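You operate a simulated robot arm through the tools that you are given. There is no shell and no other tool. Be economical: measure what you need, move in short steps, check, and stop when the job is done.

You run a simulated robot arm. Do the job below in one go: nothing can be reset, and whatever is moved stays where it is left.

TASK
Put things in order on the sorting table top. At the end: the grey staple cassette stands on top of the black coiled lead; the yellow supply box (marked "TABS") stands on top of the beige clay block; the glue stick stands where the rubber tamper stood; the rubber tamper stands where the yellow supply box stood; whatever was shut is shut again. Leave all else as you found it, and nothing knocked over.

It is judged by the outcome, as a careful person would: the job done as asked, and still so three seconds after it is handed in. It fails if anything else is knocked over, pushed out of place, dropped, spilled or broken.

THE ROBOT
A 6-joint arm with a two-finger gripper, fixed in place. Base frame: the origin is at the foot of the arm, x ahead of it, y to its left, z up; the work surface is at about z = 720. Lengths are in mm, angles in degrees, forces in N, time in s.
With the tool pointing down near the work surface it reaches from about 360 to 680 mm from the base axis. Its first joint turns from -66.0 to 66.0 degrees. Payload 2.45 kg.
The tool frame sits at the grasp point between the pads (the TCP): z along the fingers, y along the line on which they close. The tips reach 30 mm beyond it. Largest opening 106 mm; the body of the gripper starts 79 mm behind the TCP.
Orientation is that of the tool frame in the base frame, as a unit quaternion [w, x, y, z]. With the fingers straight down and closing along the base's y, the tool's x points along the base's -x, its y along +y and its z along -z.

THE INTERFACE
- The arm moves only by the tool arm_command. Its argument "increments" is one flat list of numbers, 7 for each row, row after row: the finger opening in mm, from 0 to 106, then the shift along the tool's x, y, z in units of 30 mm (1.0 is 30 mm), then the turn, a rotation vector about the tool's x, y, z in units of 8 degrees (1.0 is 8 degrees). In form: [grip, dx, dy, dz, ax, ay, az, grip, dx, dy, dz, ax, ay, az, ...]. A call has 1 to 20 rows; each row shifts and turns the commanded pose from where the row before left it, along the tool's axes as they then stand. A call with a number of a shift or a turn outside -1 to 1 is refused whole. A row lasts 0.2 s, in which the tool goes at most 50 mm and 8.6 degrees; a call with a longer step from one row to the next is refused whole, and so is a gripper value outside its range. A pose out of reach is approached as far as the arm can. The call stops where the force on the tool passes 40 N (or 10 N more than at its start, if that is more) or the arm is blocked; 0.2 s more then pass. Each finger travels about 153 mm/s and halts on what it meets, pressing with about 37 N; the grip force reading is that of the motor and also rises with nothing between the fingers. The clock runs only during rows and for 0.2 s after the last one: add rows that do not move to give the fingers time. It gives the time, the measured TCP pose, the force on the tool (base axes), the opening and the grip force at its end, in the units of the frame above (readings bear some noise), with the torque about the TCP (base axes, N m) and any sound that the robot's microphone picked up, and new pictures: "pictures" is both (left out), scene, wrist or none.
- Cameras (640 x 400 px; columns grow to the right, rows downward): "scene" is fixed at [59.2, 415.8, 1387.1]; the picture's right is [-0.71, -0.71, 0.00], its down [-0.47, 0.47, -0.75] and it looks along [0.53, -0.53, -0.67] (base axes); focal length 368 px, centre (320, 200). "wrist" rides on the gripper at [76, -2, -106] in the tool frame; the picture's right is [0.02, 1.00, 0.00], its down [-0.78, 0.02, -0.62] and it looks along [-0.62, 0.01, 0.78] (tool axes); focal length 247 px, centre (320, 200). There is no depth. A picture from a camera that has moved, and an enlarged one, comes with that camera's place and axes in the base frame and with its lens. The place of the scene camera against the robot may be out by one fixed shift of up to 12 mm in any direction.
- enlarge(camera, box): a new picture of the part [left, top, right, bottom] of that camera's present view, enlarged. The clock stands still meanwhile.
- close_job(): hands the job in; it is judged then, once.

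Go step by step. Nothing tells you positions but the pictures and the camera data: compare them with the known pose of the tool, close in by small moves and look again before you grip or let go. The budget is 120 turns and 200 pictures, counting those below and the enlarged ones. Unless the task says otherwise, let go and move clear before handing in, and close with one line.

The tools are called as a command line: name --argument value ..., lists and objects as JSON in quotes. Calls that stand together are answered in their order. arm_command: Moves the arm, as the interface text tells. Its arguments: {"type":"object","properties":{"increments":{"type":"array","items":{"type":"number"}},"pictures":{"type":"string","enum":["both","scene","wrist","none"]}},"required":["increments"]} The other tools are called the same way: enlarge (camera, box) takes an enlarged picture of a part of a camera's view; close_job () hands the job in.

At the start:

```text
time_s: 0.0
tcp_pos: [439.5, -68.4, 997.5]
tool_rot: [0.0, 0.0, 1.0, 0.0]
ft_force: [-0.4, -0.7, 0.1]
wrist_torque: [0.01, 0.03, 0.0]
opening: 105.7
gripper_force: 0.0
```

scene: 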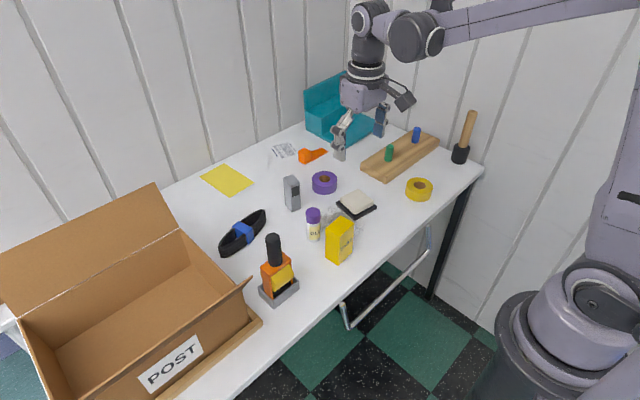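
wrist: 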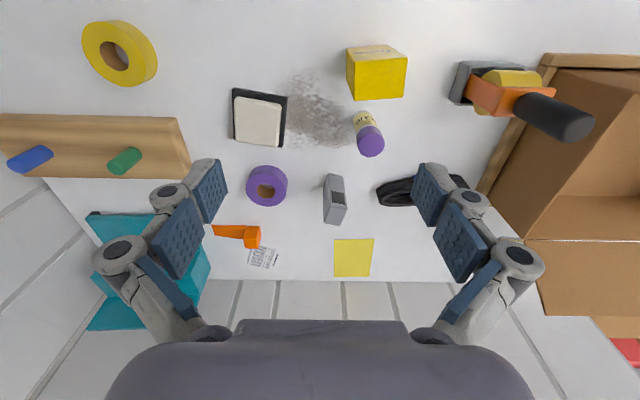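

I see the table with the items; I'll look closer to identify each before moving.

enlarge --camera "scene" --box '[200, 160, 400, 310]'

enlarge --camera "scene" --box '[260, 70, 500, 220]'

enlarge --camera "wrist" --box '[220, 30, 500, 280]'

```text
2.67 times, centred on (300, 235) of scene
camera zoom: at [59.2, 415.8, 1387.1], right [-0.71, -0.71, 0.0], down [-0.47, 0.47, -0.75], along [0.53, -0.53, -0.67], focal length 982 px, centre (373, 107)
```

zoom: 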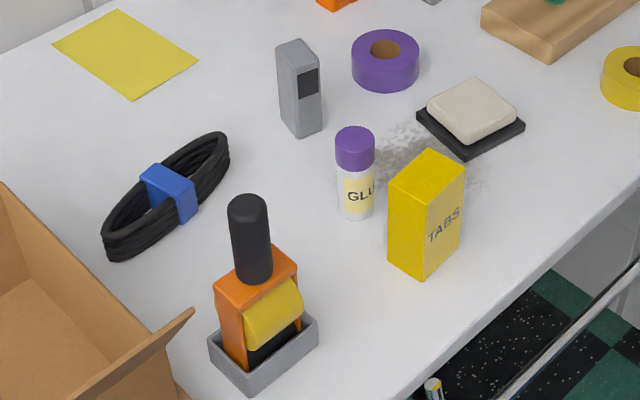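

```text
2.67 times, centred on (380, 145) of scene
camera zoom: at [59.2, 415.8, 1387.1], right [-0.71, -0.71, 0.0], down [-0.47, 0.47, -0.75], along [0.53, -0.53, -0.67], focal length 982 px, centre (160, 347)
```

zoom: 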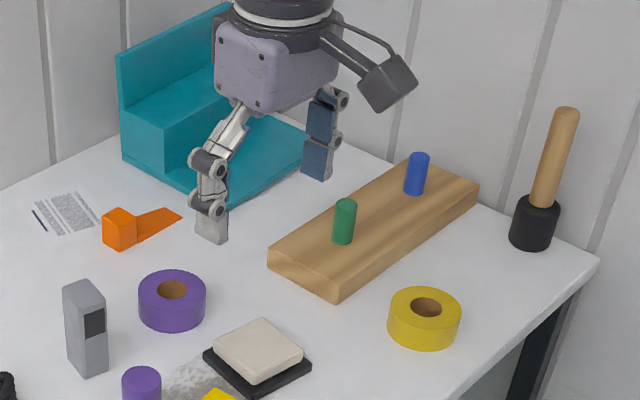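

```text
1.60 times, centred on (360, 155) of wrist
camera zoom: at [362.8, -71.5, 1102.3], right [-0.02, 1.0, 0.0], down [0.78, 0.02, 0.62], along [0.62, 0.01, -0.78], focal length 395 px, centre (256, 272)
```

zoom: 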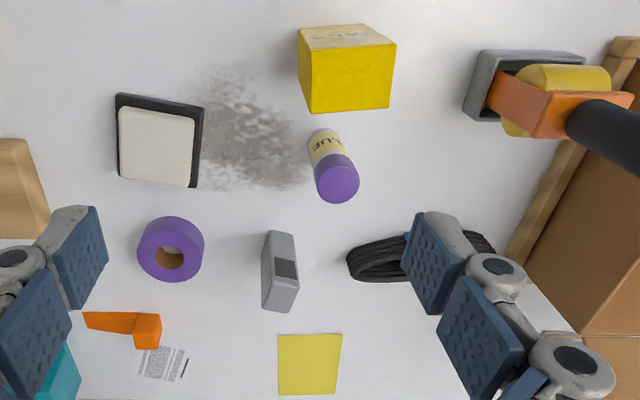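

The tamper (wooden handle, black rubber foot) stands in the far right corner, near the edge of reach. I'll go look at it with the wrist camera from above to measure its place.

arm_command --increments '[105, 0, -1, 0, 0, 0, 0, 105, 0, -1, 0, 0, 0, 0, 105, 0, -1, 0, 0, 0, 0, 105, 0, -1, 0, 0, 0, 0, 105, 0, -1, 0, 0, 0, 0, 105, 0, -1, 0, 0, 0, 0, 105, 0, -1, 0, 0, 0, 0, 105, 0, -1, 0, 0, 0, 0, 105, 0, -1, 0, 0, 0, 0, 105, 0, -1, 0, 0, 0, 0, 105, 0, -1, 0, 0, 0, 0, 105, 0, -1, 0, 0, 0, 0, 105, 0, 0, 0, 0, 0, 0]' --pictures "both"

```text
time_s: 2.8
tcp_pos: [438.8, -428.0, 995.8]
tool_rot: [0.001, 0.0, 1.0, 0.0]
ft_force: [0.3, 0.0, -0.4]
wrist_torque: [-0.02, 0.02, 0.01]
opening: 105.1
gripper_force: 0.1
camera wrist: at [363.2, -432.3, 1102.1], right [-0.02, 1.0, 0.0], down [0.78, 0.02, 0.62], along [0.62, 0.01, -0.78], focal length 247 px, centre (320, 200)
```

scene: 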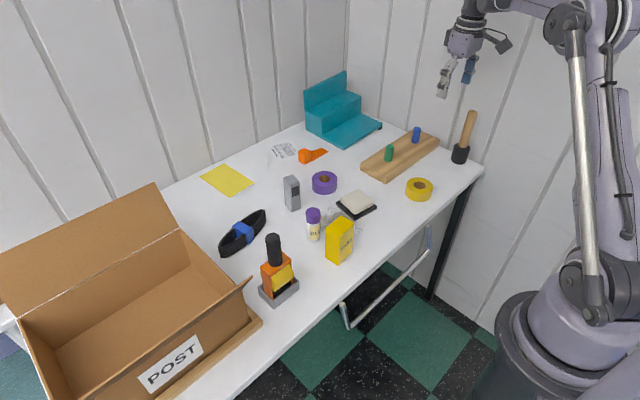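
wrist: 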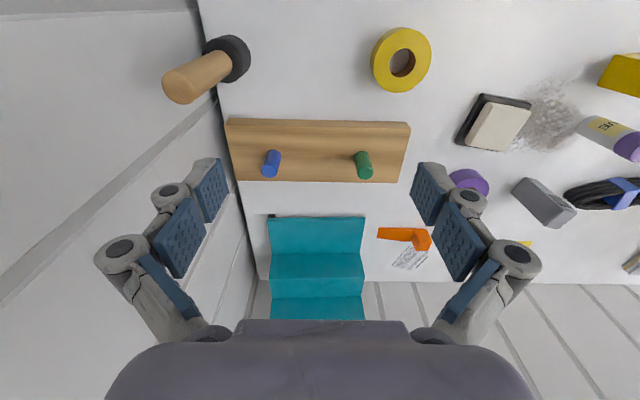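

The tamper's foot is about (418, -548), close to the right-hand wall. I'll turn the tool so that the fingers close along x and the camera sits on the table side, then look again.

arm_command --increments '[105, 0, 0, 0, 0, 0, 0.9375, 105, 0, 0, 0, 0, 0, 0.9375, 105, 0, 0, 0, 0, 0, 0.9375, 105, 0, 0, 0, 0, 0, 0.9375, 105, 0, 0, 0, 0, 0, 0.9375, 105, 0, 0, 0, 0, 0, 0.9375, 105, 0, 0, 0, 0, 0, 0.9375, 105, 0, 0, 0, 0, 0, 0.9375, 105, 0, 0, 0, 0, 0, 0.9375, 105, 0, 0, 0, 0, 0, 0.9375, 105, 0, 0, 0, 0, 0, 0.9375, 105, 0, 0, 0, 0, 0, 0.9375, 105, 0, 0, 0, 0, 0, 0, 105, 0, 0, 0, 0, 0, 0]' --pictures "wrist"

```text
time_s: 5.8
tcp_pos: [439.8, -427.7, 995.7]
tool_rot: [-0.001, 0.708, 0.706, 0.0]
ft_force: [0.0, -0.1, -0.4]
wrist_torque: [0.01, 0.01, 0.0]
opening: 104.9
gripper_force: 0.1
camera wrist: at [437.8, -353.5, 1102.1], right [1.0, 0.02, 0.0], down [0.02, -0.78, 0.62], along [0.01, -0.62, -0.78], focal length 247 px, centre (320, 200)
```

wrist: 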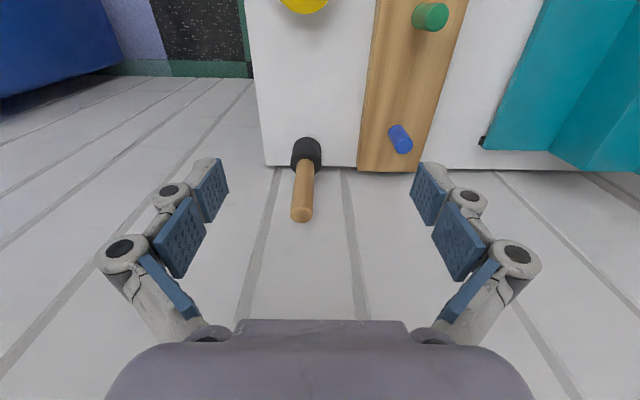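

The tamper is just left of the image centre. I'll enlarge for accuracy.

enlarge --camera "wrist" --box '[240, 120, 368, 232]'

```text
3.57 times, centred on (304, 176) of wrist
camera zoom: at [437.8, -353.5, 1102.1], right [1.0, 0.02, 0.0], down [0.02, -0.78, 0.62], along [0.01, -0.62, -0.78], focal length 882 px, centre (377, 286)
```

zoom: 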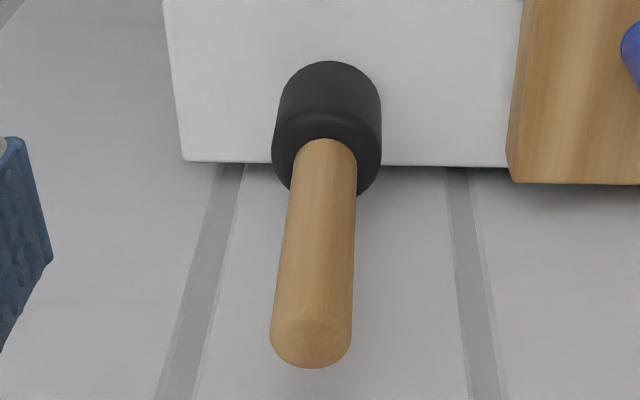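

Tamper measured: centre ≈ (418.5, -548), handle Ø27, top z≈884. Now back over the middle of the table to measure the others.

arm_command --increments '[105, 1, 0, 0, 0, 0, 0, 105, 1, 0, 0, 0, 0, 0, 105, 1, 0, 0, 0, 0, 0, 105, 1, 0, 0, 0, 0, 0, 105, 1, 0, 0, 0, 0, 0, 105, 1, 0, 0, 0, 0, 0, 105, 1, 0, 0, 0, 0, 0, 105, 1, 0, 0, 0, 0, 0, 105, 1, 0, 0, 0, 0, 0, 105, 1, 0, 0, 0, 0, 0, 105, 1, 0, 0, 0, 0, 0, 105, 1, 0, 0, 0, 0, 0, 105, 1, 0, 0, 0, 0, 0, 105, 1, 0, 0, 0, 0, 0, 105, 1, 0, 0, 0, 0, 0, 105, 0, 0, 0, 0, 0, 0]' --pictures "wrist"

arm_command --increments '[105, 0, 0, 0, 0, 0, -0.9375, 105, 0, 0, 0, 0, 0, -0.9375, 105, 0, 0, 0, 0, 0, -0.9375, 105, 0, 0, 0, 0, 0, -0.9375, 105, 0, 0, 0, 0, 0, -0.9375, 105, 0, 0, 0, 0, 0, -0.9375, 105, 0, 0, 0, 0, 0, -0.9375, 105, 0, 0, 0, 0, 0, -0.9375, 105, 0, 0, 0, 0, 0, -0.9375, 105, 0, 0, 0, 0, 0, -0.9375, 105, 0, 0, 0, 0, 0, -0.9375, 105, 0, 0, 0, 0, 0, -0.9375, 105, 0, 0, 0.7, 0, 0, 0, 105, 0, 0, 0.7, 0, 0, 0, 105, 0, 0, 0, 0, 0, 0]' --pictures "wrist"

```text
time_s: 9.2
tcp_pos: [439.6, 23.0, 996.0]
tool_rot: [0.0, 0.707, 0.707, 0.0]
ft_force: [0.4, 0.1, 0.7]
wrist_torque: [0.01, 0.02, -0.03]
opening: 105.0
gripper_force: 0.0
camera wrist: at [437.7, 97.1, 1102.2], right [1.0, 0.02, 0.0], down [0.02, -0.78, 0.62], along [0.01, -0.62, -0.78], focal length 247 px, centre (320, 200)
```

wrist: 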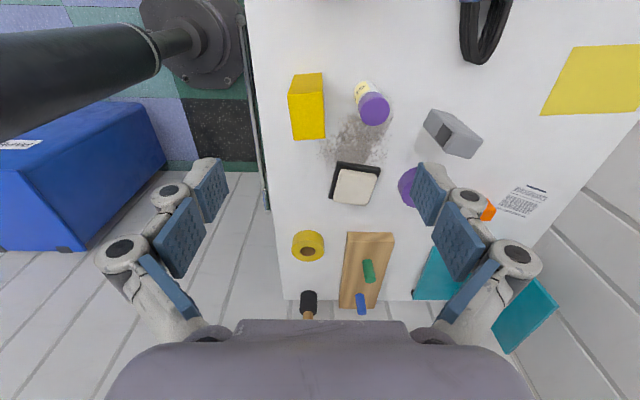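

```text
time_s: 12.4
tcp_pos: [439.2, 22.5, 954.8]
tool_rot: [0.0, 0.0, 1.0, 0.0]
ft_force: [0.9, 0.2, 0.4]
wrist_torque: [-0.01, -0.02, 0.01]
opening: 104.8
gripper_force: 0.1
camera wrist: at [363.2, 18.6, 1059.7], right [-0.02, 1.0, 0.0], down [0.78, 0.02, 0.62], along [0.62, 0.01, -0.78], focal length 247 px, centre (320, 200)
```

wrist: 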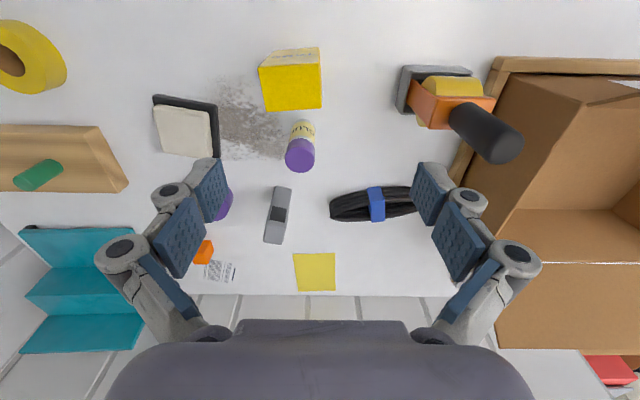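

enlarge --camera "wrist" --box '[140, 30, 340, 180]'

enlarge --camera "wrist" --box '[240, 110, 440, 260]'

```text
2.67 times, centred on (240, 105) of wrist
camera zoom: at [363.2, 18.6, 1059.7], right [-0.02, 1.0, 0.0], down [0.78, 0.02, 0.62], along [0.62, 0.01, -0.78], focal length 659 px, centre (533, 453)
```

zoom: 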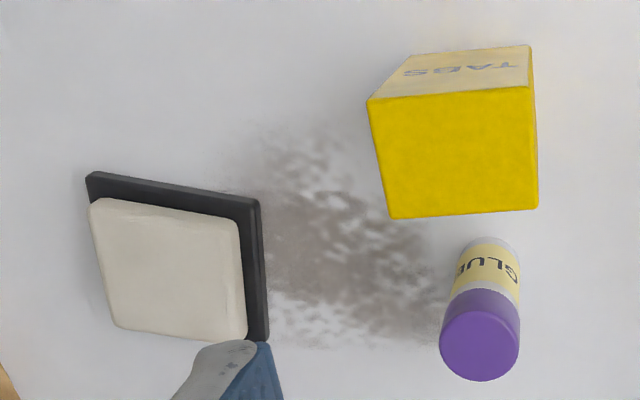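

```text
2.67 times, centred on (340, 185) of wrist
camera zoom: at [363.2, 18.6, 1059.7], right [-0.02, 1.0, 0.0], down [0.78, 0.02, 0.62], along [0.62, 0.01, -0.78], focal length 659 px, centre (267, 240)
```

zoom: 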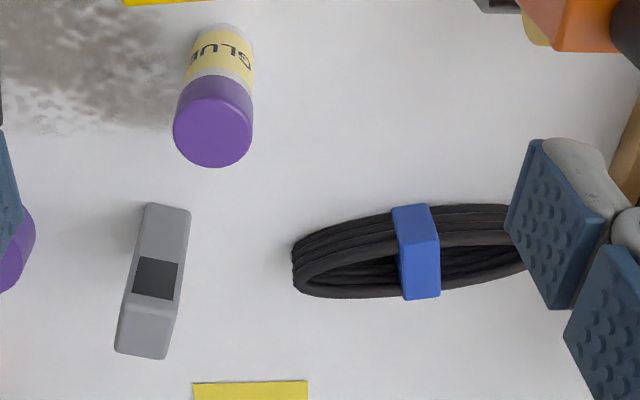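

Rough map: TABS box centre (427,-8) yaw ≈5.5°, glue (506,-3.5), clay ≈ (504,-161), cassette ≈ (615,-40), coil band ≈ (627,118). Next I look closer at the cassette and the coil.

arm_command --increments '[105, -1, 0, 0, 0, 0, 0, 105, -1, 0, 0, 0, 0, 0, 105, -1, 0, 0, 0, 0, 0, 105, -1, 0.6, 0, 0, 0, 0, 105, -0.4, 0.6, 0.5, 0, 0, 0, 105, 0, 0, 0, 0, 0, 0]' --pictures "wrist"

enlarge --camera "wrist" --box '[220, 60, 460, 240]'

enlarge --camera "scene" --box '[210, 165, 310, 265]'

```text
time_s: 13.8
tcp_pos: [571.5, 57.6, 939.5]
tool_rot: [0.0, 0.0, 1.0, 0.0]
ft_force: [-0.1, 0.1, -0.4]
wrist_torque: [0.0, -0.01, 0.01]
opening: 104.9
gripper_force: 0.0
camera wrist: at [495.4, 55.0, 1045.2], right [-0.02, 1.0, 0.0], down [0.78, 0.02, 0.62], along [0.62, 0.01, -0.78], focal length 247 px, centre (320, 200)
```

wrist: 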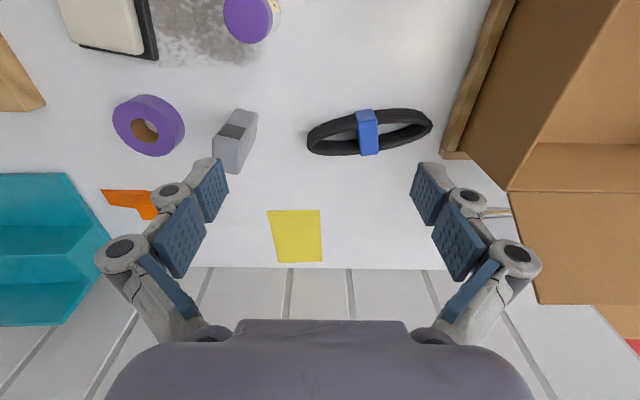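

```text
2.22 times, centred on (340, 150) of wrist
camera zoom: at [495.4, 55.0, 1045.2], right [-0.02, 1.0, 0.0], down [0.78, 0.02, 0.62], along [0.62, 0.01, -0.78], focal length 549 px, centre (276, 311)
```

zoom: 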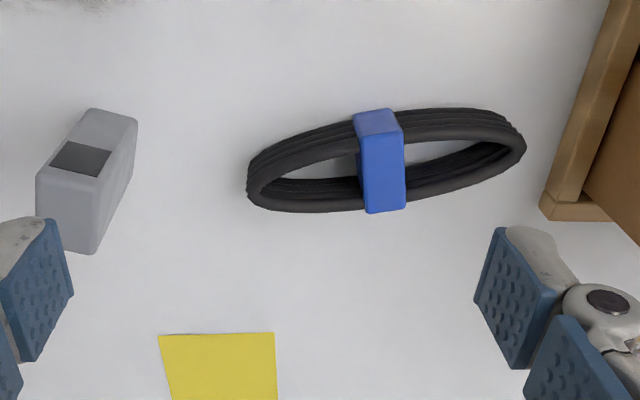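

```text
4.00 times, centred on (260, 215) of scene
camera zoom: at [59.2, 415.8, 1387.1], right [-0.71, -0.71, 0.0], down [-0.47, 0.47, -0.75], along [0.53, -0.53, -0.67], focal length 1473 px, centre (560, 140)
```

zoom: 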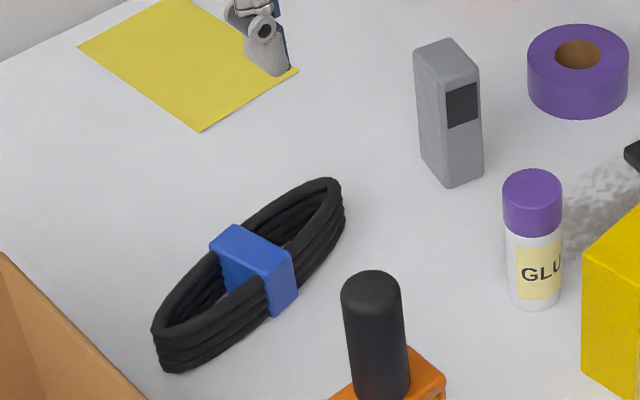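

The cassette (27×39×87 mm) is centred at about (626,-45) and turned ≈-13°. The blue strap on the coil has a flat top at z≈756, centre (626,117.5), turned ≈+10°. I'll go above the cassette and check alignment.

arm_command --increments '[80, -0.458, -0.855, 0, 0, 0, 0, 80, -0.458, -0.855, 0, 0, 0, 0, 80, -0.458, -0.855, 0, 0, 0, 0, 80, -0.458, -0.855, 0, 0, 0, 0, 80, 0, 0, 0, 0, 0, 0.8125, 80, 0, 0, 0, 0, 0, 0.8125, 80, 0, 0, 0.8, 0, 0, 0, 80, 0, 0, 0.8, 0, 0, 0, 80, 0, 0, 0.8, 0, 0, 0, 80, 0, 0, 0, 0, 0, 0]' --pictures "both"

```text
time_s: 16.0
tcp_pos: [626.5, -46.0, 867.2]
tool_rot: [0.0, 0.112, 0.994, -0.001]
ft_force: [0.0, 0.4, 0.3]
wrist_torque: [-0.03, -0.02, -0.01]
opening: 80.0
gripper_force: 0.1
camera wrist: at [551.5, -31.2, 972.8], right [0.2, 0.98, 0.0], down [0.77, -0.16, 0.62], along [0.61, -0.13, -0.78], focal length 247 px, centre (320, 200)
```

scene: 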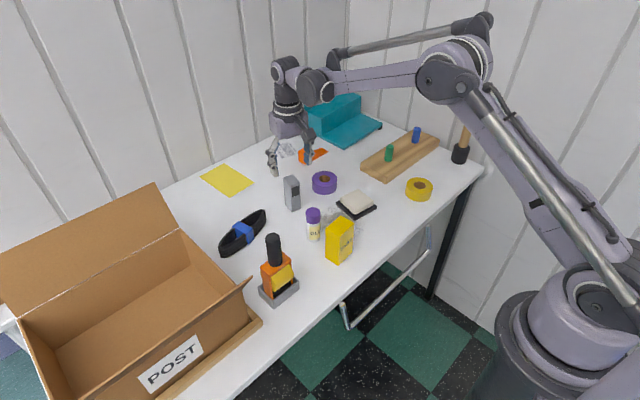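
wrist: 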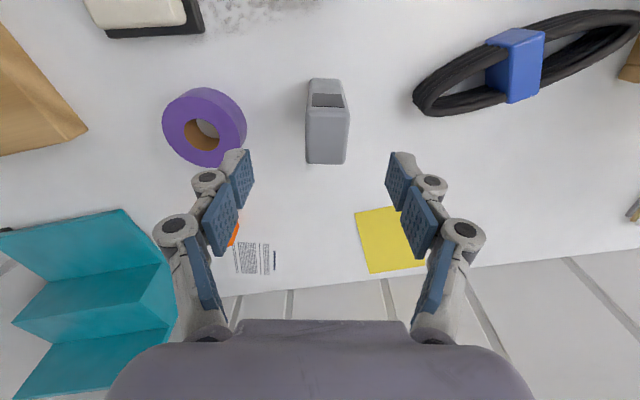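

enlarge --camera "wrist" --box '[280, 60, 380, 180]'

```text
3.33 times, centred on (330, 120) of wrist
camera zoom: at [551.5, -31.2, 972.8], right [0.2, 0.98, 0.0], down [0.77, -0.16, 0.62], along [0.61, -0.13, -0.78], focal length 823 px, centre (287, 467)
```

zoom: 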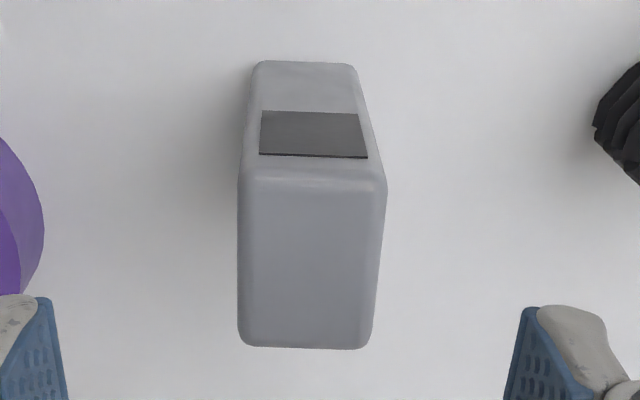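

The cassette sits about 3 mm toward tool +y and is otherwise aligned. I'll shift, descend and grip.

arm_command --increments '[80, 0, 0.107, 0, 0, 0, 0, 80, 0, 0, 0.8, 0, 0, 0, 80, 0, 0, 0.8, 0, 0, 0, 80, 0, 0, 0.8, 0, 0, 0, 80, 0, 0, 0.66, 0, 0, 0, 80, 0, 0, 0, 0, 0, 0, 20, 0, 0, 0, 0, 0, 0, 20, 0, 0, 0, 0, 0, 0, 20, 0, 0, 0, 0, 0, 0]' --pictures "wrist"

```text
time_s: 18.0
tcp_pos: [628.0, -41.8, 775.0]
tool_rot: [-0.001, 0.114, 0.994, 0.0]
ft_force: [-0.8, 0.3, 0.6]
wrist_torque: [0.01, 0.0, 0.0]
opening: 29.1
gripper_force: 36.4
camera wrist: at [552.5, -27.2, 881.6], right [0.2, 0.98, 0.0], down [0.77, -0.16, 0.62], along [0.61, -0.13, -0.78], focal length 247 px, centre (320, 200)
```

wrist: 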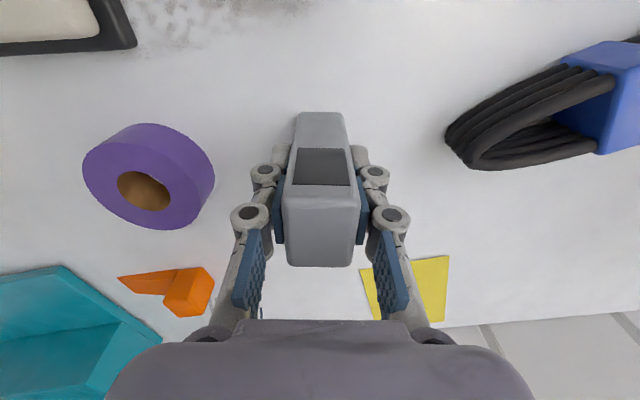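

Gripped. Lift, turn to the strap's heading and carry above the coil.

arm_command --increments '[20, 0, 0, -0.5, 0, 0, 0, 20, 0, 0, -0.8, 0, 0, 0, 20, 0, 0, -0.8, 0, 0, 0, 20, 0, 0, -0.6, 0, 0, 0, 20, 0, 0, 0, 0, 0, -0.72, 20, 0, 0, 0, 0, 0, -0.72, 20, 0, 0, 0, 0, 0, -0.72, 20, 0, 0, 0, 0, 0, -0.72, 20, -0.143, 0.873, 0, 0, 0, 0, 20, -0.143, 0.873, 0, 0, 0, 0, 20, -0.143, 0.873, 0, 0, 0, 0, 20, -0.143, 0.873, 0, 0, 0, 0, 20, -0.143, 0.873, 0, 0, 0, 0, 20, -0.143, 0.873, 0, 0, 0, 0, 20, 0, 0, 0, 0, 0, 0, 20, 0, 0, 0, 0, 0, 0]' --pictures "both"

enlarge --camera "scene" --box '[190, 150, 310, 270]'

enlarge --camera "wrist" --box '[220, 40, 420, 280]'

```text
time_s: 21.4
tcp_pos: [624.6, 118.2, 856.8]
tool_rot: [0.0, -0.087, 0.996, 0.0]
ft_force: [0.5, 0.3, -1.2]
wrist_torque: [0.01, 0.0, 0.0]
opening: 29.0
gripper_force: 37.0
camera wrist: at [549.7, 101.5, 962.8], right [-0.2, 0.98, 0.0], down [0.77, 0.15, 0.62], along [0.61, 0.12, -0.78], focal length 247 px, centre (320, 200)
```

scene: 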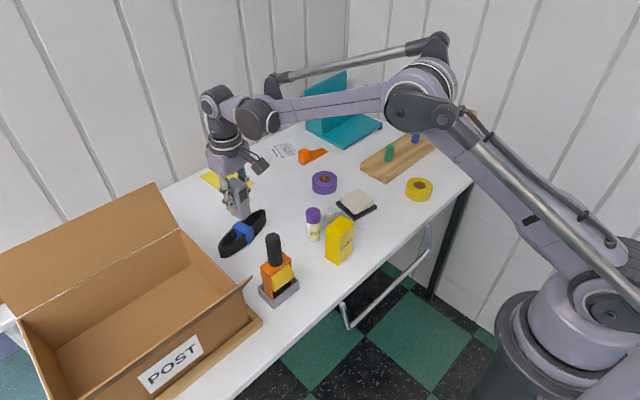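
wrist: 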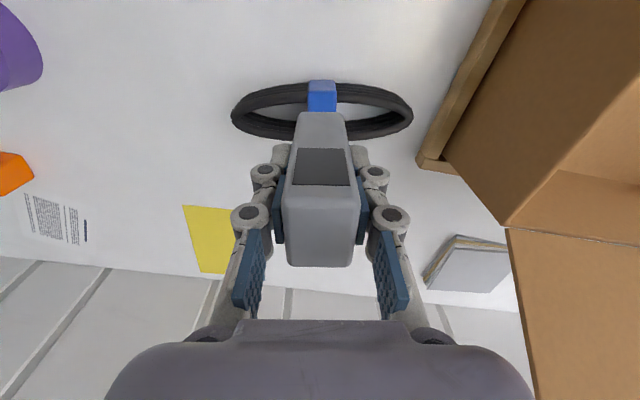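

```text
3.33 times, centred on (250, 210) of scene
camera zoom: at [59.2, 415.8, 1387.1], right [-0.71, -0.71, 0.0], down [-0.47, 0.47, -0.75], along [0.53, -0.53, -0.67], focal length 1227 px, centre (553, 167)
```

zoom: 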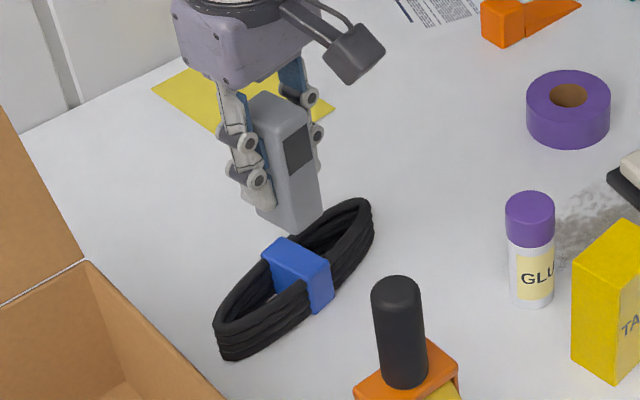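

```text
1.67 times, centred on (320, 160) of wrist
camera zoom: at [549.7, 101.5, 962.8], right [-0.2, 0.98, 0.0], down [0.77, 0.15, 0.62], along [0.61, 0.12, -0.78], focal length 412 px, centre (320, 267)
```

zoom: 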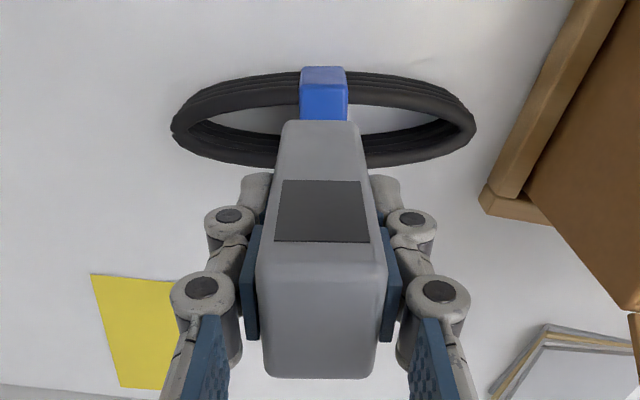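

Aligned within about 1 mm over the strap. Descending to just above it.

arm_command --increments '[20, 0, 0, 0.5, 0, 0, 0, 20, 0, 0, 0.5, 0, 0, 0, 20, 0, 0, 0.2, 0, 0, 0, 20, 0, 0, 0, 0, 0, 0]' --pictures "both"

enlarge --camera "scene" --box '[190, 170, 290, 270]'

```text
time_s: 22.4
tcp_pos: [624.3, 118.3, 820.1]
tool_rot: [0.0, -0.087, 0.996, 0.001]
ft_force: [-0.3, 0.1, -0.1]
wrist_torque: [0.03, -0.02, -0.01]
opening: 28.7
gripper_force: 37.4
camera wrist: at [549.9, 101.3, 926.3], right [-0.2, 0.98, 0.0], down [0.77, 0.15, 0.62], along [0.61, 0.12, -0.78], focal length 247 px, centre (320, 200)
```

scene: 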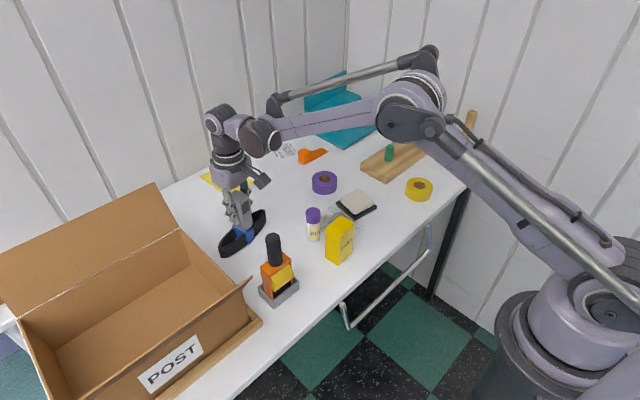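
wrist: 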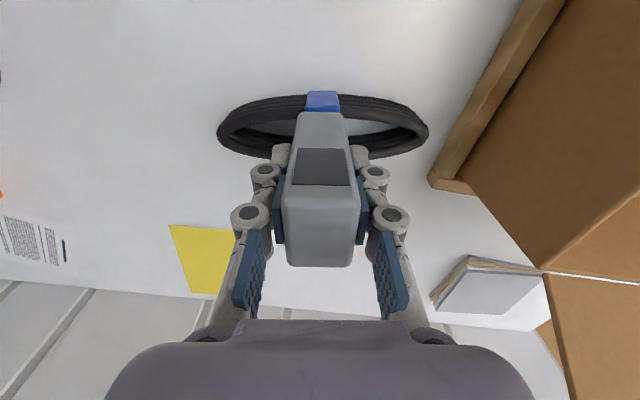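

```text
4.00 times, centred on (240, 220) of scene
camera zoom: at [59.2, 415.8, 1387.1], right [-0.71, -0.71, 0.0], down [-0.47, 0.47, -0.75], along [0.53, -0.53, -0.67], focal length 1473 px, centre (640, 120)
```

zoom: 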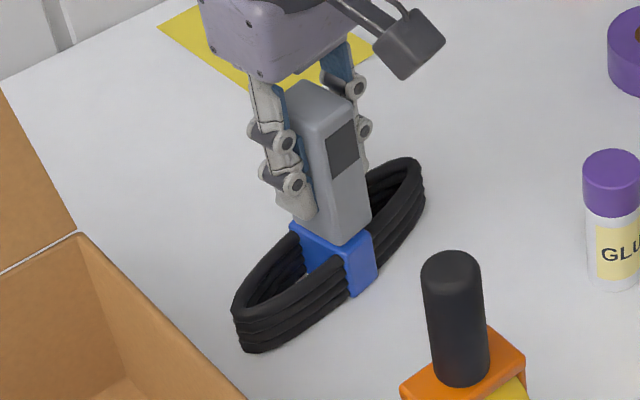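

arm_command --increments '[20, 0, 0, 0.1, 0, 0, 0, 20, 0, 0, 0.1, 0, 0, 0, 20, 0, 0, 0, 0, 0, 0]' --pictures "none"

arm_command --increments '[20, 0, 0, 0.06, 0, 0, 0, 20, 0, 0, 0, 0, 0, 0]' --pictures "none"

enlarge --camera "scene" --box '[200, 190, 280, 260]'

```text
time_s: 23.2
tcp_pos: [626.0, 117.5, 816.6]
tool_rot: [0.001, -0.087, 0.996, 0.0]
ft_force: [0.5, 0.9, 18.7]
wrist_torque: [-0.01, -0.02, -0.01]
opening: 28.9
gripper_force: 37.2
```

```text
time_s: 23.8
tcp_pos: [623.4, 118.1, 813.5]
tool_rot: [0.0, -0.087, 0.996, 0.0]
ft_force: [1.0, 0.4, 30.9]
wrist_torque: [0.02, -0.05, -0.02]
opening: 29.1
gripper_force: 37.0
```

```text
5.71 times, centred on (240, 225) of scene
camera zoom: at [58.6, 415.7, 1387.2], right [-0.71, -0.71, 0.0], down [-0.47, 0.47, -0.75], along [0.53, -0.53, -0.67], focal length 2104 px, centre (777, 57)
```

zoom: 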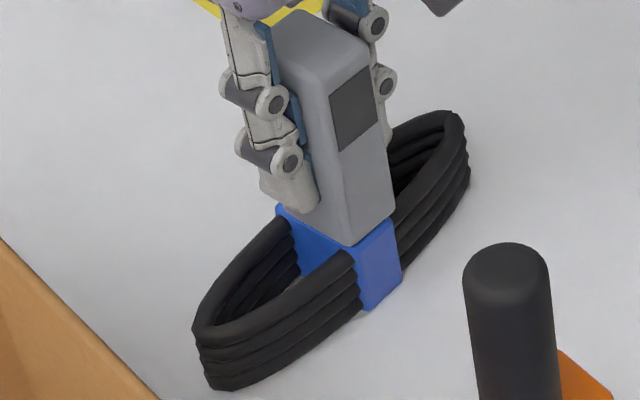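

In contact (31 N). I'll relax the pressure, open and rise.

arm_command --increments '[20, 0, 0, -0.12, 0, 0, 0, 20, 0, 0, 0, 0, 0, 0]' --pictures "none"

```text
time_s: 24.4
tcp_pos: [624.3, 118.0, 816.7]
tool_rot: [0.0, -0.088, 0.996, 0.001]
ft_force: [-0.8, 1.2, -0.6]
wrist_torque: [-0.03, -0.01, 0.03]
opening: 28.7
gripper_force: 37.4
```

arm_command --increments '[20, 0, 0, 0.04, 0, 0, 0, 34, 0, 0, 0, 0, 0, 0, 55, 0, 0, 0, 0, 0, 0, 55, 0, 0, 0, 0, 0, 0, 55, 0, 0, -0.6, 0, 0, 0, 55, 0, 0, -1, 0, 0, 0, 55, 0, 0, -1, 0, 0, 0, 55, 0, 0, -1, 0, 0, 0, 55, 0, 0, 0, 0, 0, 0]' --pictures "both"

enlarge --camera "scene" --box '[200, 180, 300, 260]'

```text
time_s: 26.4
tcp_pos: [623.6, 116.9, 923.7]
tool_rot: [0.0, -0.087, 0.996, 0.0]
ft_force: [0.3, 0.0, -0.7]
wrist_torque: [-0.02, -0.02, -0.01]
opening: 54.8
gripper_force: 0.0
camera wrist: at [549.2, 100.5, 1029.1], right [-0.2, 0.98, 0.0], down [0.77, 0.15, 0.62], along [0.61, 0.12, -0.78], focal length 247 px, centre (320, 200)
```

scene: 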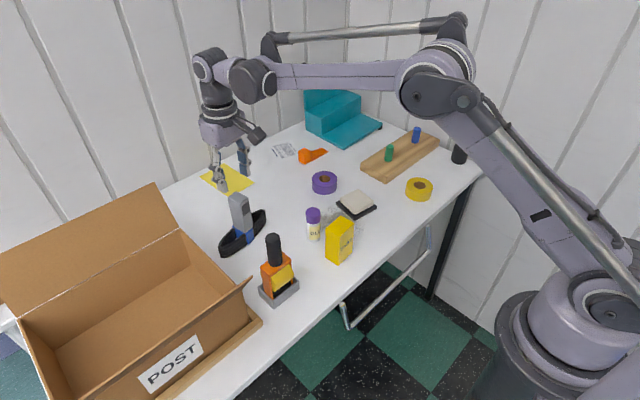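
wrist: 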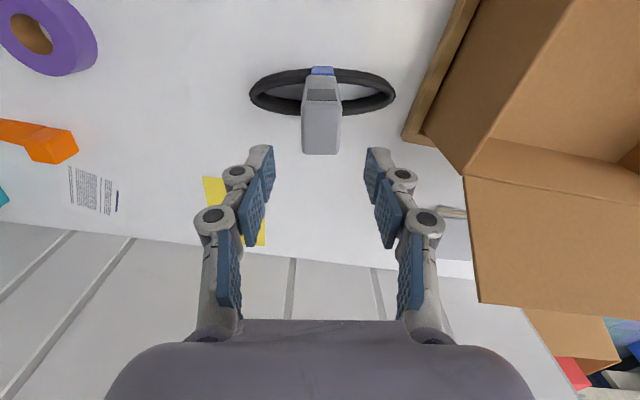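

```text
5.00 times, centred on (250, 220) of scene
camera zoom: at [59.2, 415.8, 1387.1], right [-0.71, -0.71, 0.0], down [-0.47, 0.47, -0.75], along [0.53, -0.53, -0.67], focal length 1841 px, centre (670, 100)
```

zoom: 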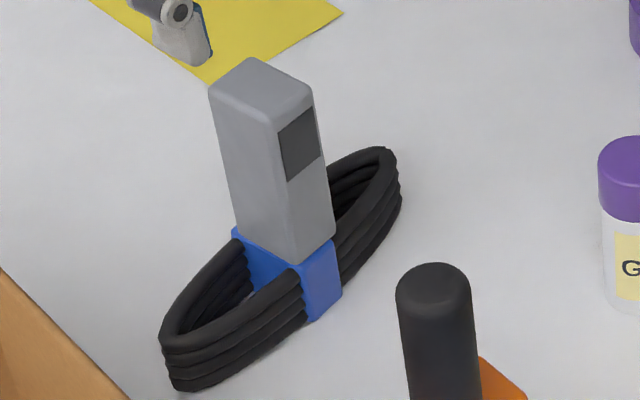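

Cassette stands on the coil. Now to above the TABS box, aligned to its heading.

arm_command --increments '[80, 0, 0, 0, 0, 0, 0.5625, 80, 0.99, -0.502, 0, 0, 0, 0, 80, 0.99, -0.502, 0, 0, 0, 0, 80, 0.99, -0.502, 0, 0, 0, 0, 80, 0.99, -0.502, 0, 0, 0, 0, 80, 0.99, -0.502, 0, 0, 0, 0, 80, 0.99, -0.502, 0, 0, 0, 0, 80, 0.99, -0.502, 0, 0, 0, 0, 80, 0, 0, 0.7, 0, 0, 0, 80, 0, 0, 0.7, 0, 0, 0, 80, 0, 0, 0, 0, 0, 0]' --pictures "wrist"

enlarge --camera "wrist" --box '[220, 20, 420, 180]'

enlarge --camera "wrist" --box '[0, 80, 240, 280]'

```text
time_s: 28.8
tcp_pos: [428.3, -8.3, 881.7]
tool_rot: [0.0, -0.048, 0.999, 0.0]
ft_force: [-0.4, -0.7, -0.5]
wrist_torque: [-0.03, 0.01, 0.0]
opening: 79.9
gripper_force: 0.0
camera wrist: at [352.0, -18.7, 986.6], right [-0.12, 0.99, 0.0], down [0.78, 0.09, 0.62], along [0.62, 0.07, -0.78], focal length 247 px, centre (320, 200)
```

wrist: 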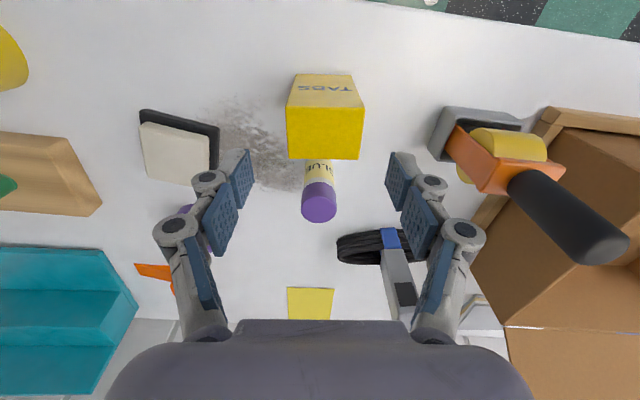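

```text
2.50 times, centred on (320, 100) of wrist
camera zoom: at [352.0, -18.7, 986.6], right [-0.12, 0.99, 0.0], down [0.78, 0.09, 0.62], along [0.62, 0.07, -0.78], focal length 617 px, centre (320, 450)
```

zoom: 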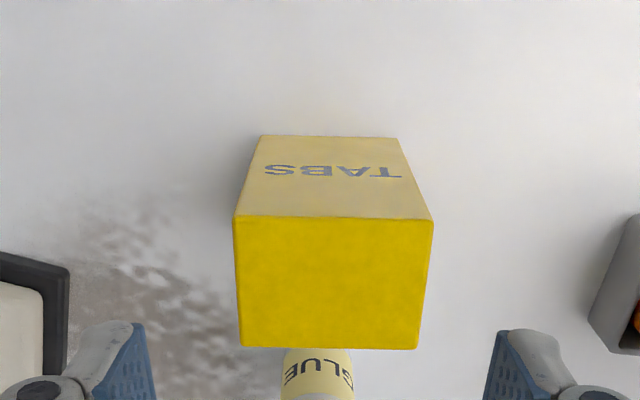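

```text
2.00 times, centred on (120, 180) of wrist
camera zoom: at [352.0, -18.7, 986.6], right [-0.12, 0.99, 0.0], down [0.78, 0.09, 0.62], along [0.62, 0.07, -0.78], focal length 494 px, centre (720, 240)
```

zoom: 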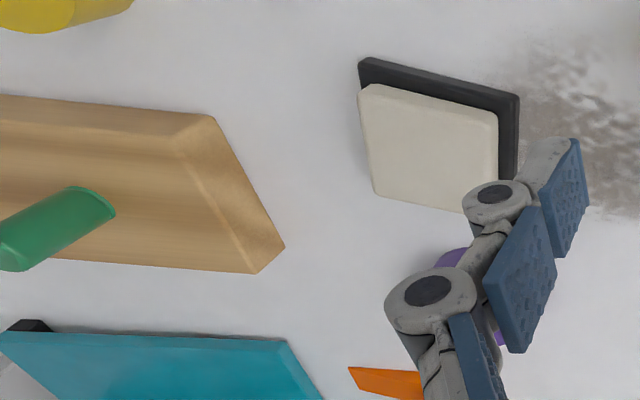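

The box is ~2 mm toward tool +y, with its heading matched. Descend and grip.

arm_command --increments '[80, 0, 0.06, 0, 0, 0, 0, 80, 0, 0, 0.85, 0, 0, 0, 80, 0, 0, 0.85, 0, 0, 0, 80, 0, 0, 0.85, 0, 0, 0, 80, 0, 0, 0.84, 0, 0, 0, 80, 0, 0, 0, 0, 0, 0, 45, 0, 0, 0, 0, 0, 0, 45, 0, 0, 0, 0, 0, 0, 45, 0, 0, 0, 0, 0, 0]' --pictures "wrist"

```text
time_s: 30.8
tcp_pos: [428.3, -4.9, 779.7]
tool_rot: [0.0, -0.048, 0.999, -0.001]
ft_force: [-0.6, 0.9, -0.4]
wrist_torque: [-0.03, 0.0, -0.02]
opening: 54.2
gripper_force: 36.6
camera wrist: at [352.0, -15.9, 885.3], right [-0.12, 0.99, 0.0], down [0.78, 0.09, 0.62], along [0.62, 0.07, -0.78], focal length 247 px, centre (320, 200)
```

wrist: 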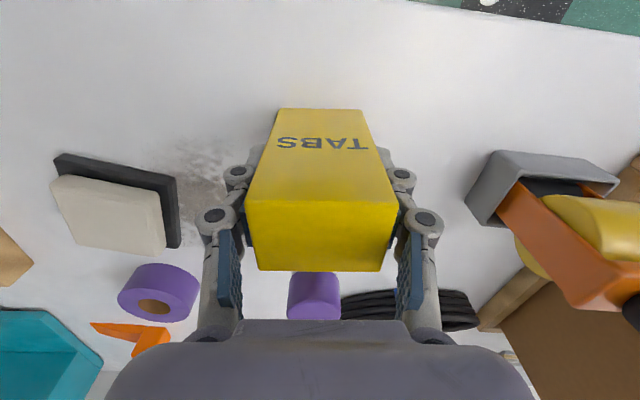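

Gripped. Before lifting, I'll measure the clay block in this view.

enlarge --camera "wrist" --box '[30, 130, 200, 270]'

enlarge --camera "scene" --box '[320, 170, 400, 230]'

```text
2.86 times, centred on (115, 200) of wrist
camera zoom: at [352.0, -15.9, 885.3], right [-0.12, 0.99, 0.0], down [0.78, 0.09, 0.62], along [0.62, 0.07, -0.78], focal length 706 px, centre (906, 200)
```

zoom: 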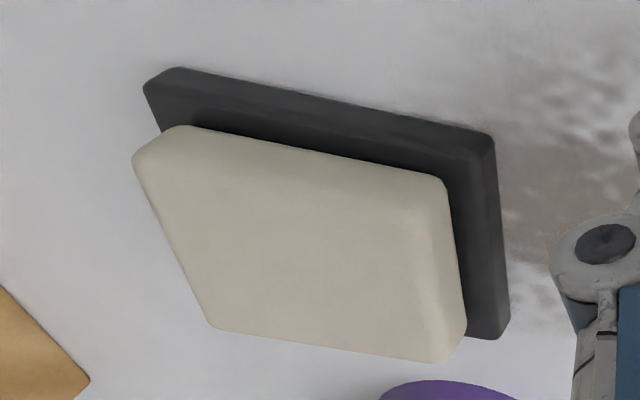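

```text
6.67 times, centred on (360, 200) of scene
camera zoom: at [59.2, 415.8, 1387.1], right [-0.71, -0.71, 0.0], down [-0.47, 0.47, -0.75], along [0.53, -0.53, -0.67], focal length 2455 px, centre (53, 200)
```

zoom: 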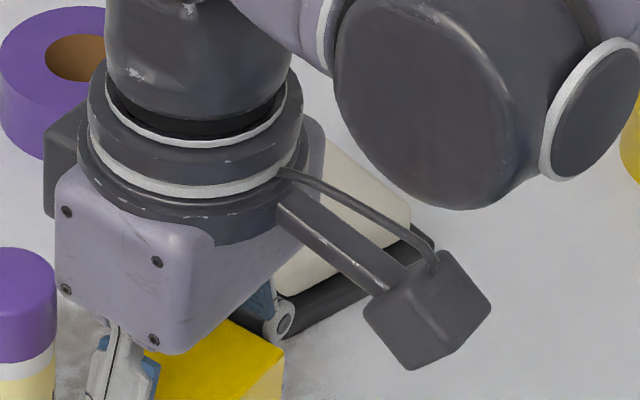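

Clay block top ≈ z 738, centre ≈ (507,-164), turned ≈ -9°. Lift the box, turn to that heading and carry it over.

arm_command --increments '[45, 0, 0, -0.5, 0, 0, 0, 45, 0, 0, -0.8, 0, 0, 0, 45, 0, 0, -0.9, 0, 0, 0, 45, 0, 0, 0, 0, 0, 0.905, 45, 0, 0, 0, 0, 0, 0.905, 45, -0.571, -0.802, 0, 0, 0, 0, 45, -0.571, -0.802, 0, 0, 0, 0, 45, -0.571, -0.802, 0, 0, 0, 0, 45, -0.571, -0.802, 0, 0, 0, 0, 45, -0.571, -0.802, 0, 0, 0, 0, 45, -0.571, -0.802, 0, 0, 0, 0, 45, 0, 0, 0, 0, 0, 0]' --pictures "both"

enlarge --camera "scene" --box '[310, 150, 410, 230]'

enlarge --camera "wrist" --box '[220, 60, 420, 280]'

```text
time_s: 33.4
tcp_pos: [506.4, -165.4, 845.5]
tool_rot: [0.001, 0.077, 0.997, 0.0]
ft_force: [0.3, 0.1, -0.1]
wrist_torque: [-0.01, 0.02, -0.02]
opening: 54.1
gripper_force: 36.8
camera wrist: at [430.0, -156.6, 951.7], right [0.13, 0.99, 0.0], down [0.78, -0.11, 0.62], along [0.62, -0.08, -0.78], focal length 247 px, centre (320, 200)
```

scene: 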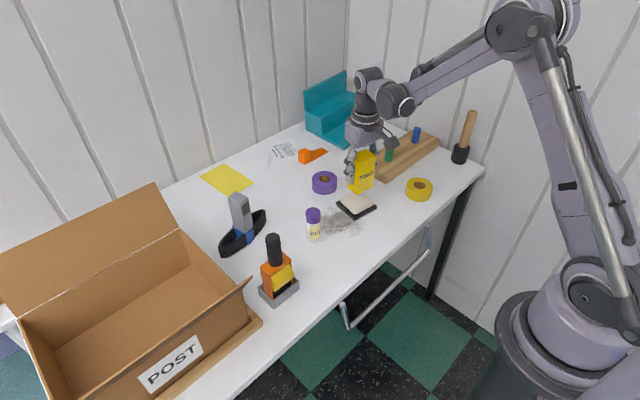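
wrist: 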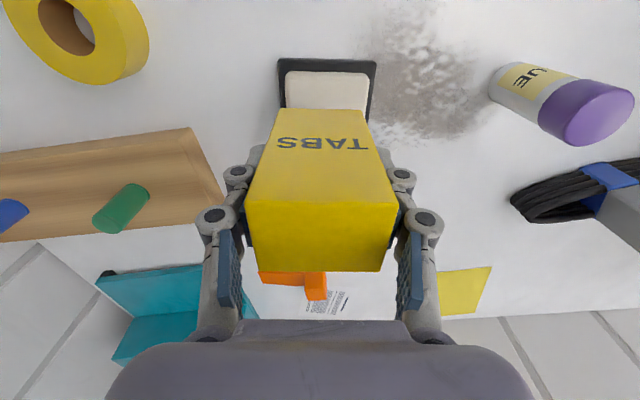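

```text
5.00 times, centred on (360, 190) of scene
camera zoom: at [59.2, 415.8, 1387.1], right [-0.71, -0.71, 0.0], down [-0.47, 0.47, -0.75], along [0.53, -0.53, -0.67], focal length 1841 px, centre (120, 250)
```

zoom: 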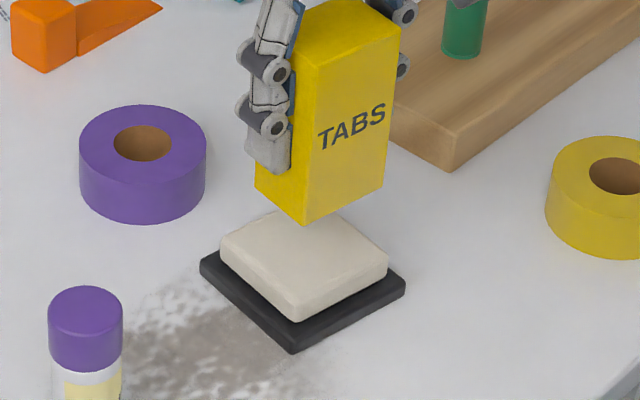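

```text
1.82 times, centred on (320, 170) of wrist
camera zoom: at [430.0, -156.6, 951.7], right [0.13, 0.99, 0.0], down [0.78, -0.11, 0.62], along [0.62, -0.08, -0.78], focal length 449 px, centre (320, 254)
```

zoom: 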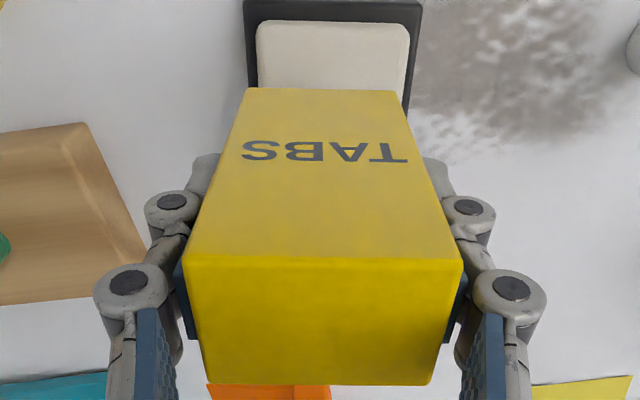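

The box needs a nudge of ~5 mm in +y and ~3 mm in +x; then I'll descend close to the clay.

arm_command --increments '[45, -0.1, 0.17, 0, 0, 0, 0, 45, 0, 0, 0.5, 0, 0, 0, 45, 0, 0, 0.5, 0, 0, 0, 45, 0, 0, 0.25, 0, 0, 0, 45, 0, 0, 0, 0, 0, 0]' --pictures "none"

enlarge --camera "scene" --box '[310, 150, 410, 230]'

```text
time_s: 34.6
tcp_pos: [509.7, -158.7, 808.8]
tool_rot: [0.0, 0.079, 0.997, 0.0]
ft_force: [1.2, -0.3, 23.1]
wrist_torque: [0.01, 0.02, -0.02]
opening: 54.2
gripper_force: 36.4
```

```text
5.00 times, centred on (360, 190) of scene
camera zoom: at [58.8, 415.9, 1387.1], right [-0.71, -0.71, 0.0], down [-0.47, 0.47, -0.75], along [0.53, -0.53, -0.67], focal length 1841 px, centre (120, 250)
```

zoom: 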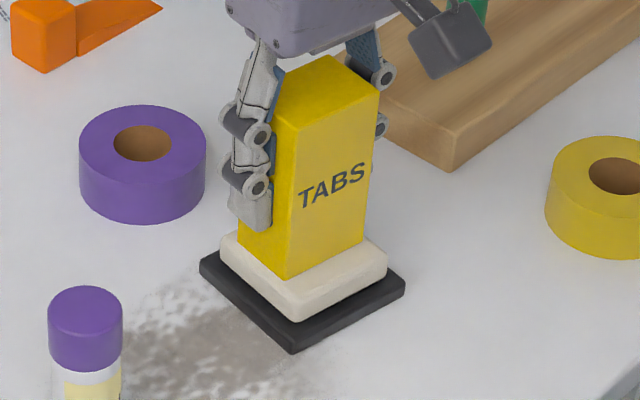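

It's in contact (clay top ≈749), but the box sits slightly toward the back corner. I'll raise it a little, shift ~5 mm and set down again.

arm_command --increments '[45, 0, 0, -0.25, 0, 0, 0, 45, 0.13, 0.1, 0, 0, 0, 0, 45, 0, 0, 0.1, 0, 0, 0, 45, 0, 0, 0.05, 0, 0, 0, 45, 0, 0, 0, 0, 0, 0]' --pictures "none"

enlarge --camera "scene" --box '[310, 150, 410, 230]'

```text
time_s: 35.8
tcp_pos: [506.1, -156.5, 811.1]
tool_rot: [0.0, 0.078, 0.997, 0.001]
ft_force: [0.2, 1.1, -1.4]
wrist_torque: [-0.01, -0.02, -0.01]
opening: 54.4
gripper_force: 36.9
```

```text
5.00 times, centred on (360, 190) of scene
camera zoom: at [59.2, 415.8, 1387.1], right [-0.71, -0.71, 0.0], down [-0.47, 0.47, -0.75], along [0.53, -0.53, -0.67], focal length 1841 px, centre (120, 250)
```

zoom: 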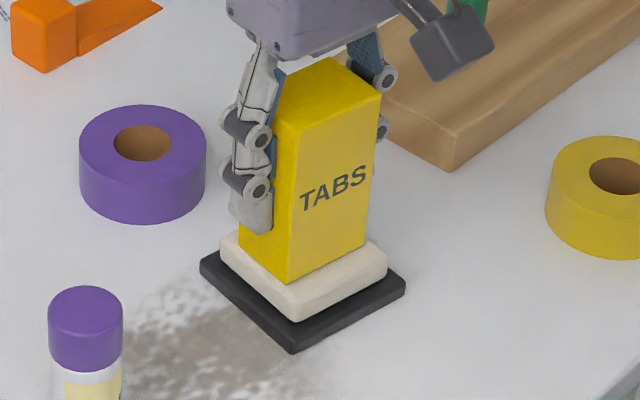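

arm_command --increments '[45, 0, 0, 0.05, 0, 0, 0, 45, 0, 0, 0, 0, 0, 0]' --pictures "none"

```text
time_s: 36.4
tcp_pos: [507.5, -156.0, 809.2]
tool_rot: [-0.001, 0.079, 0.997, 0.0]
ft_force: [-0.1, -0.1, -0.5]
wrist_torque: [0.03, -0.01, -0.02]
opening: 54.2
gripper_force: 37.4
```

arm_command --increments '[45, 0, 0, 0.03, 0, 0, 0, 45, 0, 0, 0, 0, 0, 0]' --pictures "none"

```text
time_s: 37.0
tcp_pos: [505.9, -155.4, 809.8]
tool_rot: [0.0, 0.078, 0.997, 0.0]
ft_force: [0.2, -0.6, 7.1]
wrist_torque: [-0.03, 0.0, -0.02]
opening: 54.0
gripper_force: 37.3
```

Light contact (7 N). Release and rise.

arm_command --increments '[60, 0, 0, 0, 0, 0, 0, 80, 0, 0, 0, 0, 0, 0, 80, 0, 0, 0, 0, 0, 0, 80, 0, 0, -0.5, 0, 0, 0, 80, 0, 0, -1, 0, 0, 0, 80, 0, 0, -1, 0, 0, 0, 80, 0, 0, -1, 0, 0, 0, 80, 0, 0, -1, 0, 0, 0, 80, 0, 0, -1, 0, 0, 0, 80, 0, 0, 0, 0, 0, 0]' --pictures "both"

enlarge --camera "scene" --box '[310, 150, 410, 230]'

```text
time_s: 39.2
tcp_pos: [506.5, -157.5, 973.8]
tool_rot: [0.0, 0.078, 0.997, -0.001]
ft_force: [-0.1, -0.3, 0.1]
wrist_torque: [0.02, -0.04, -0.02]
opening: 80.4
gripper_force: 0.1
camera wrist: at [431.2, -147.8, 1079.7], right [0.13, 0.99, 0.0], down [0.78, -0.11, 0.62], along [0.62, -0.08, -0.78], focal length 247 px, centre (320, 200)
```

scene: 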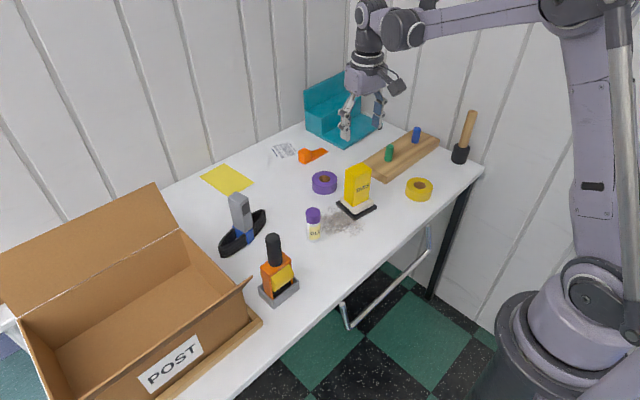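
wrist: 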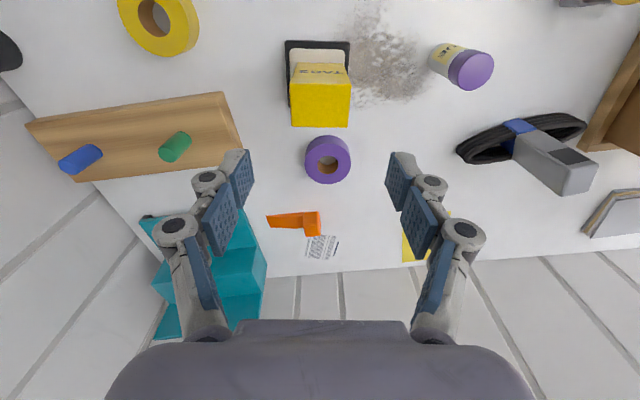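

```text
5.00 times, centred on (360, 190) of scene
camera zoom: at [59.2, 415.8, 1387.1], right [-0.71, -0.71, 0.0], down [-0.47, 0.47, -0.75], along [0.53, -0.53, -0.67], focal length 1841 px, centre (120, 250)
```

zoom: 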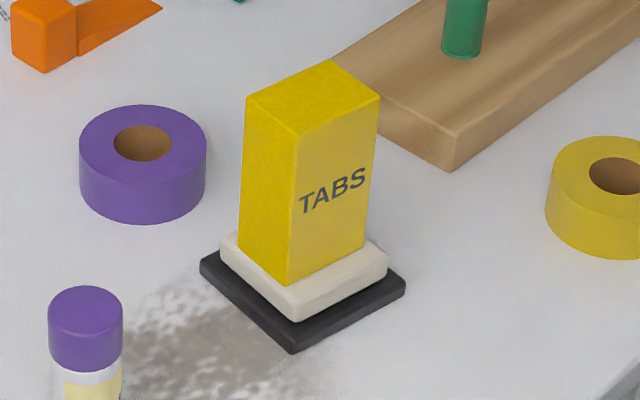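

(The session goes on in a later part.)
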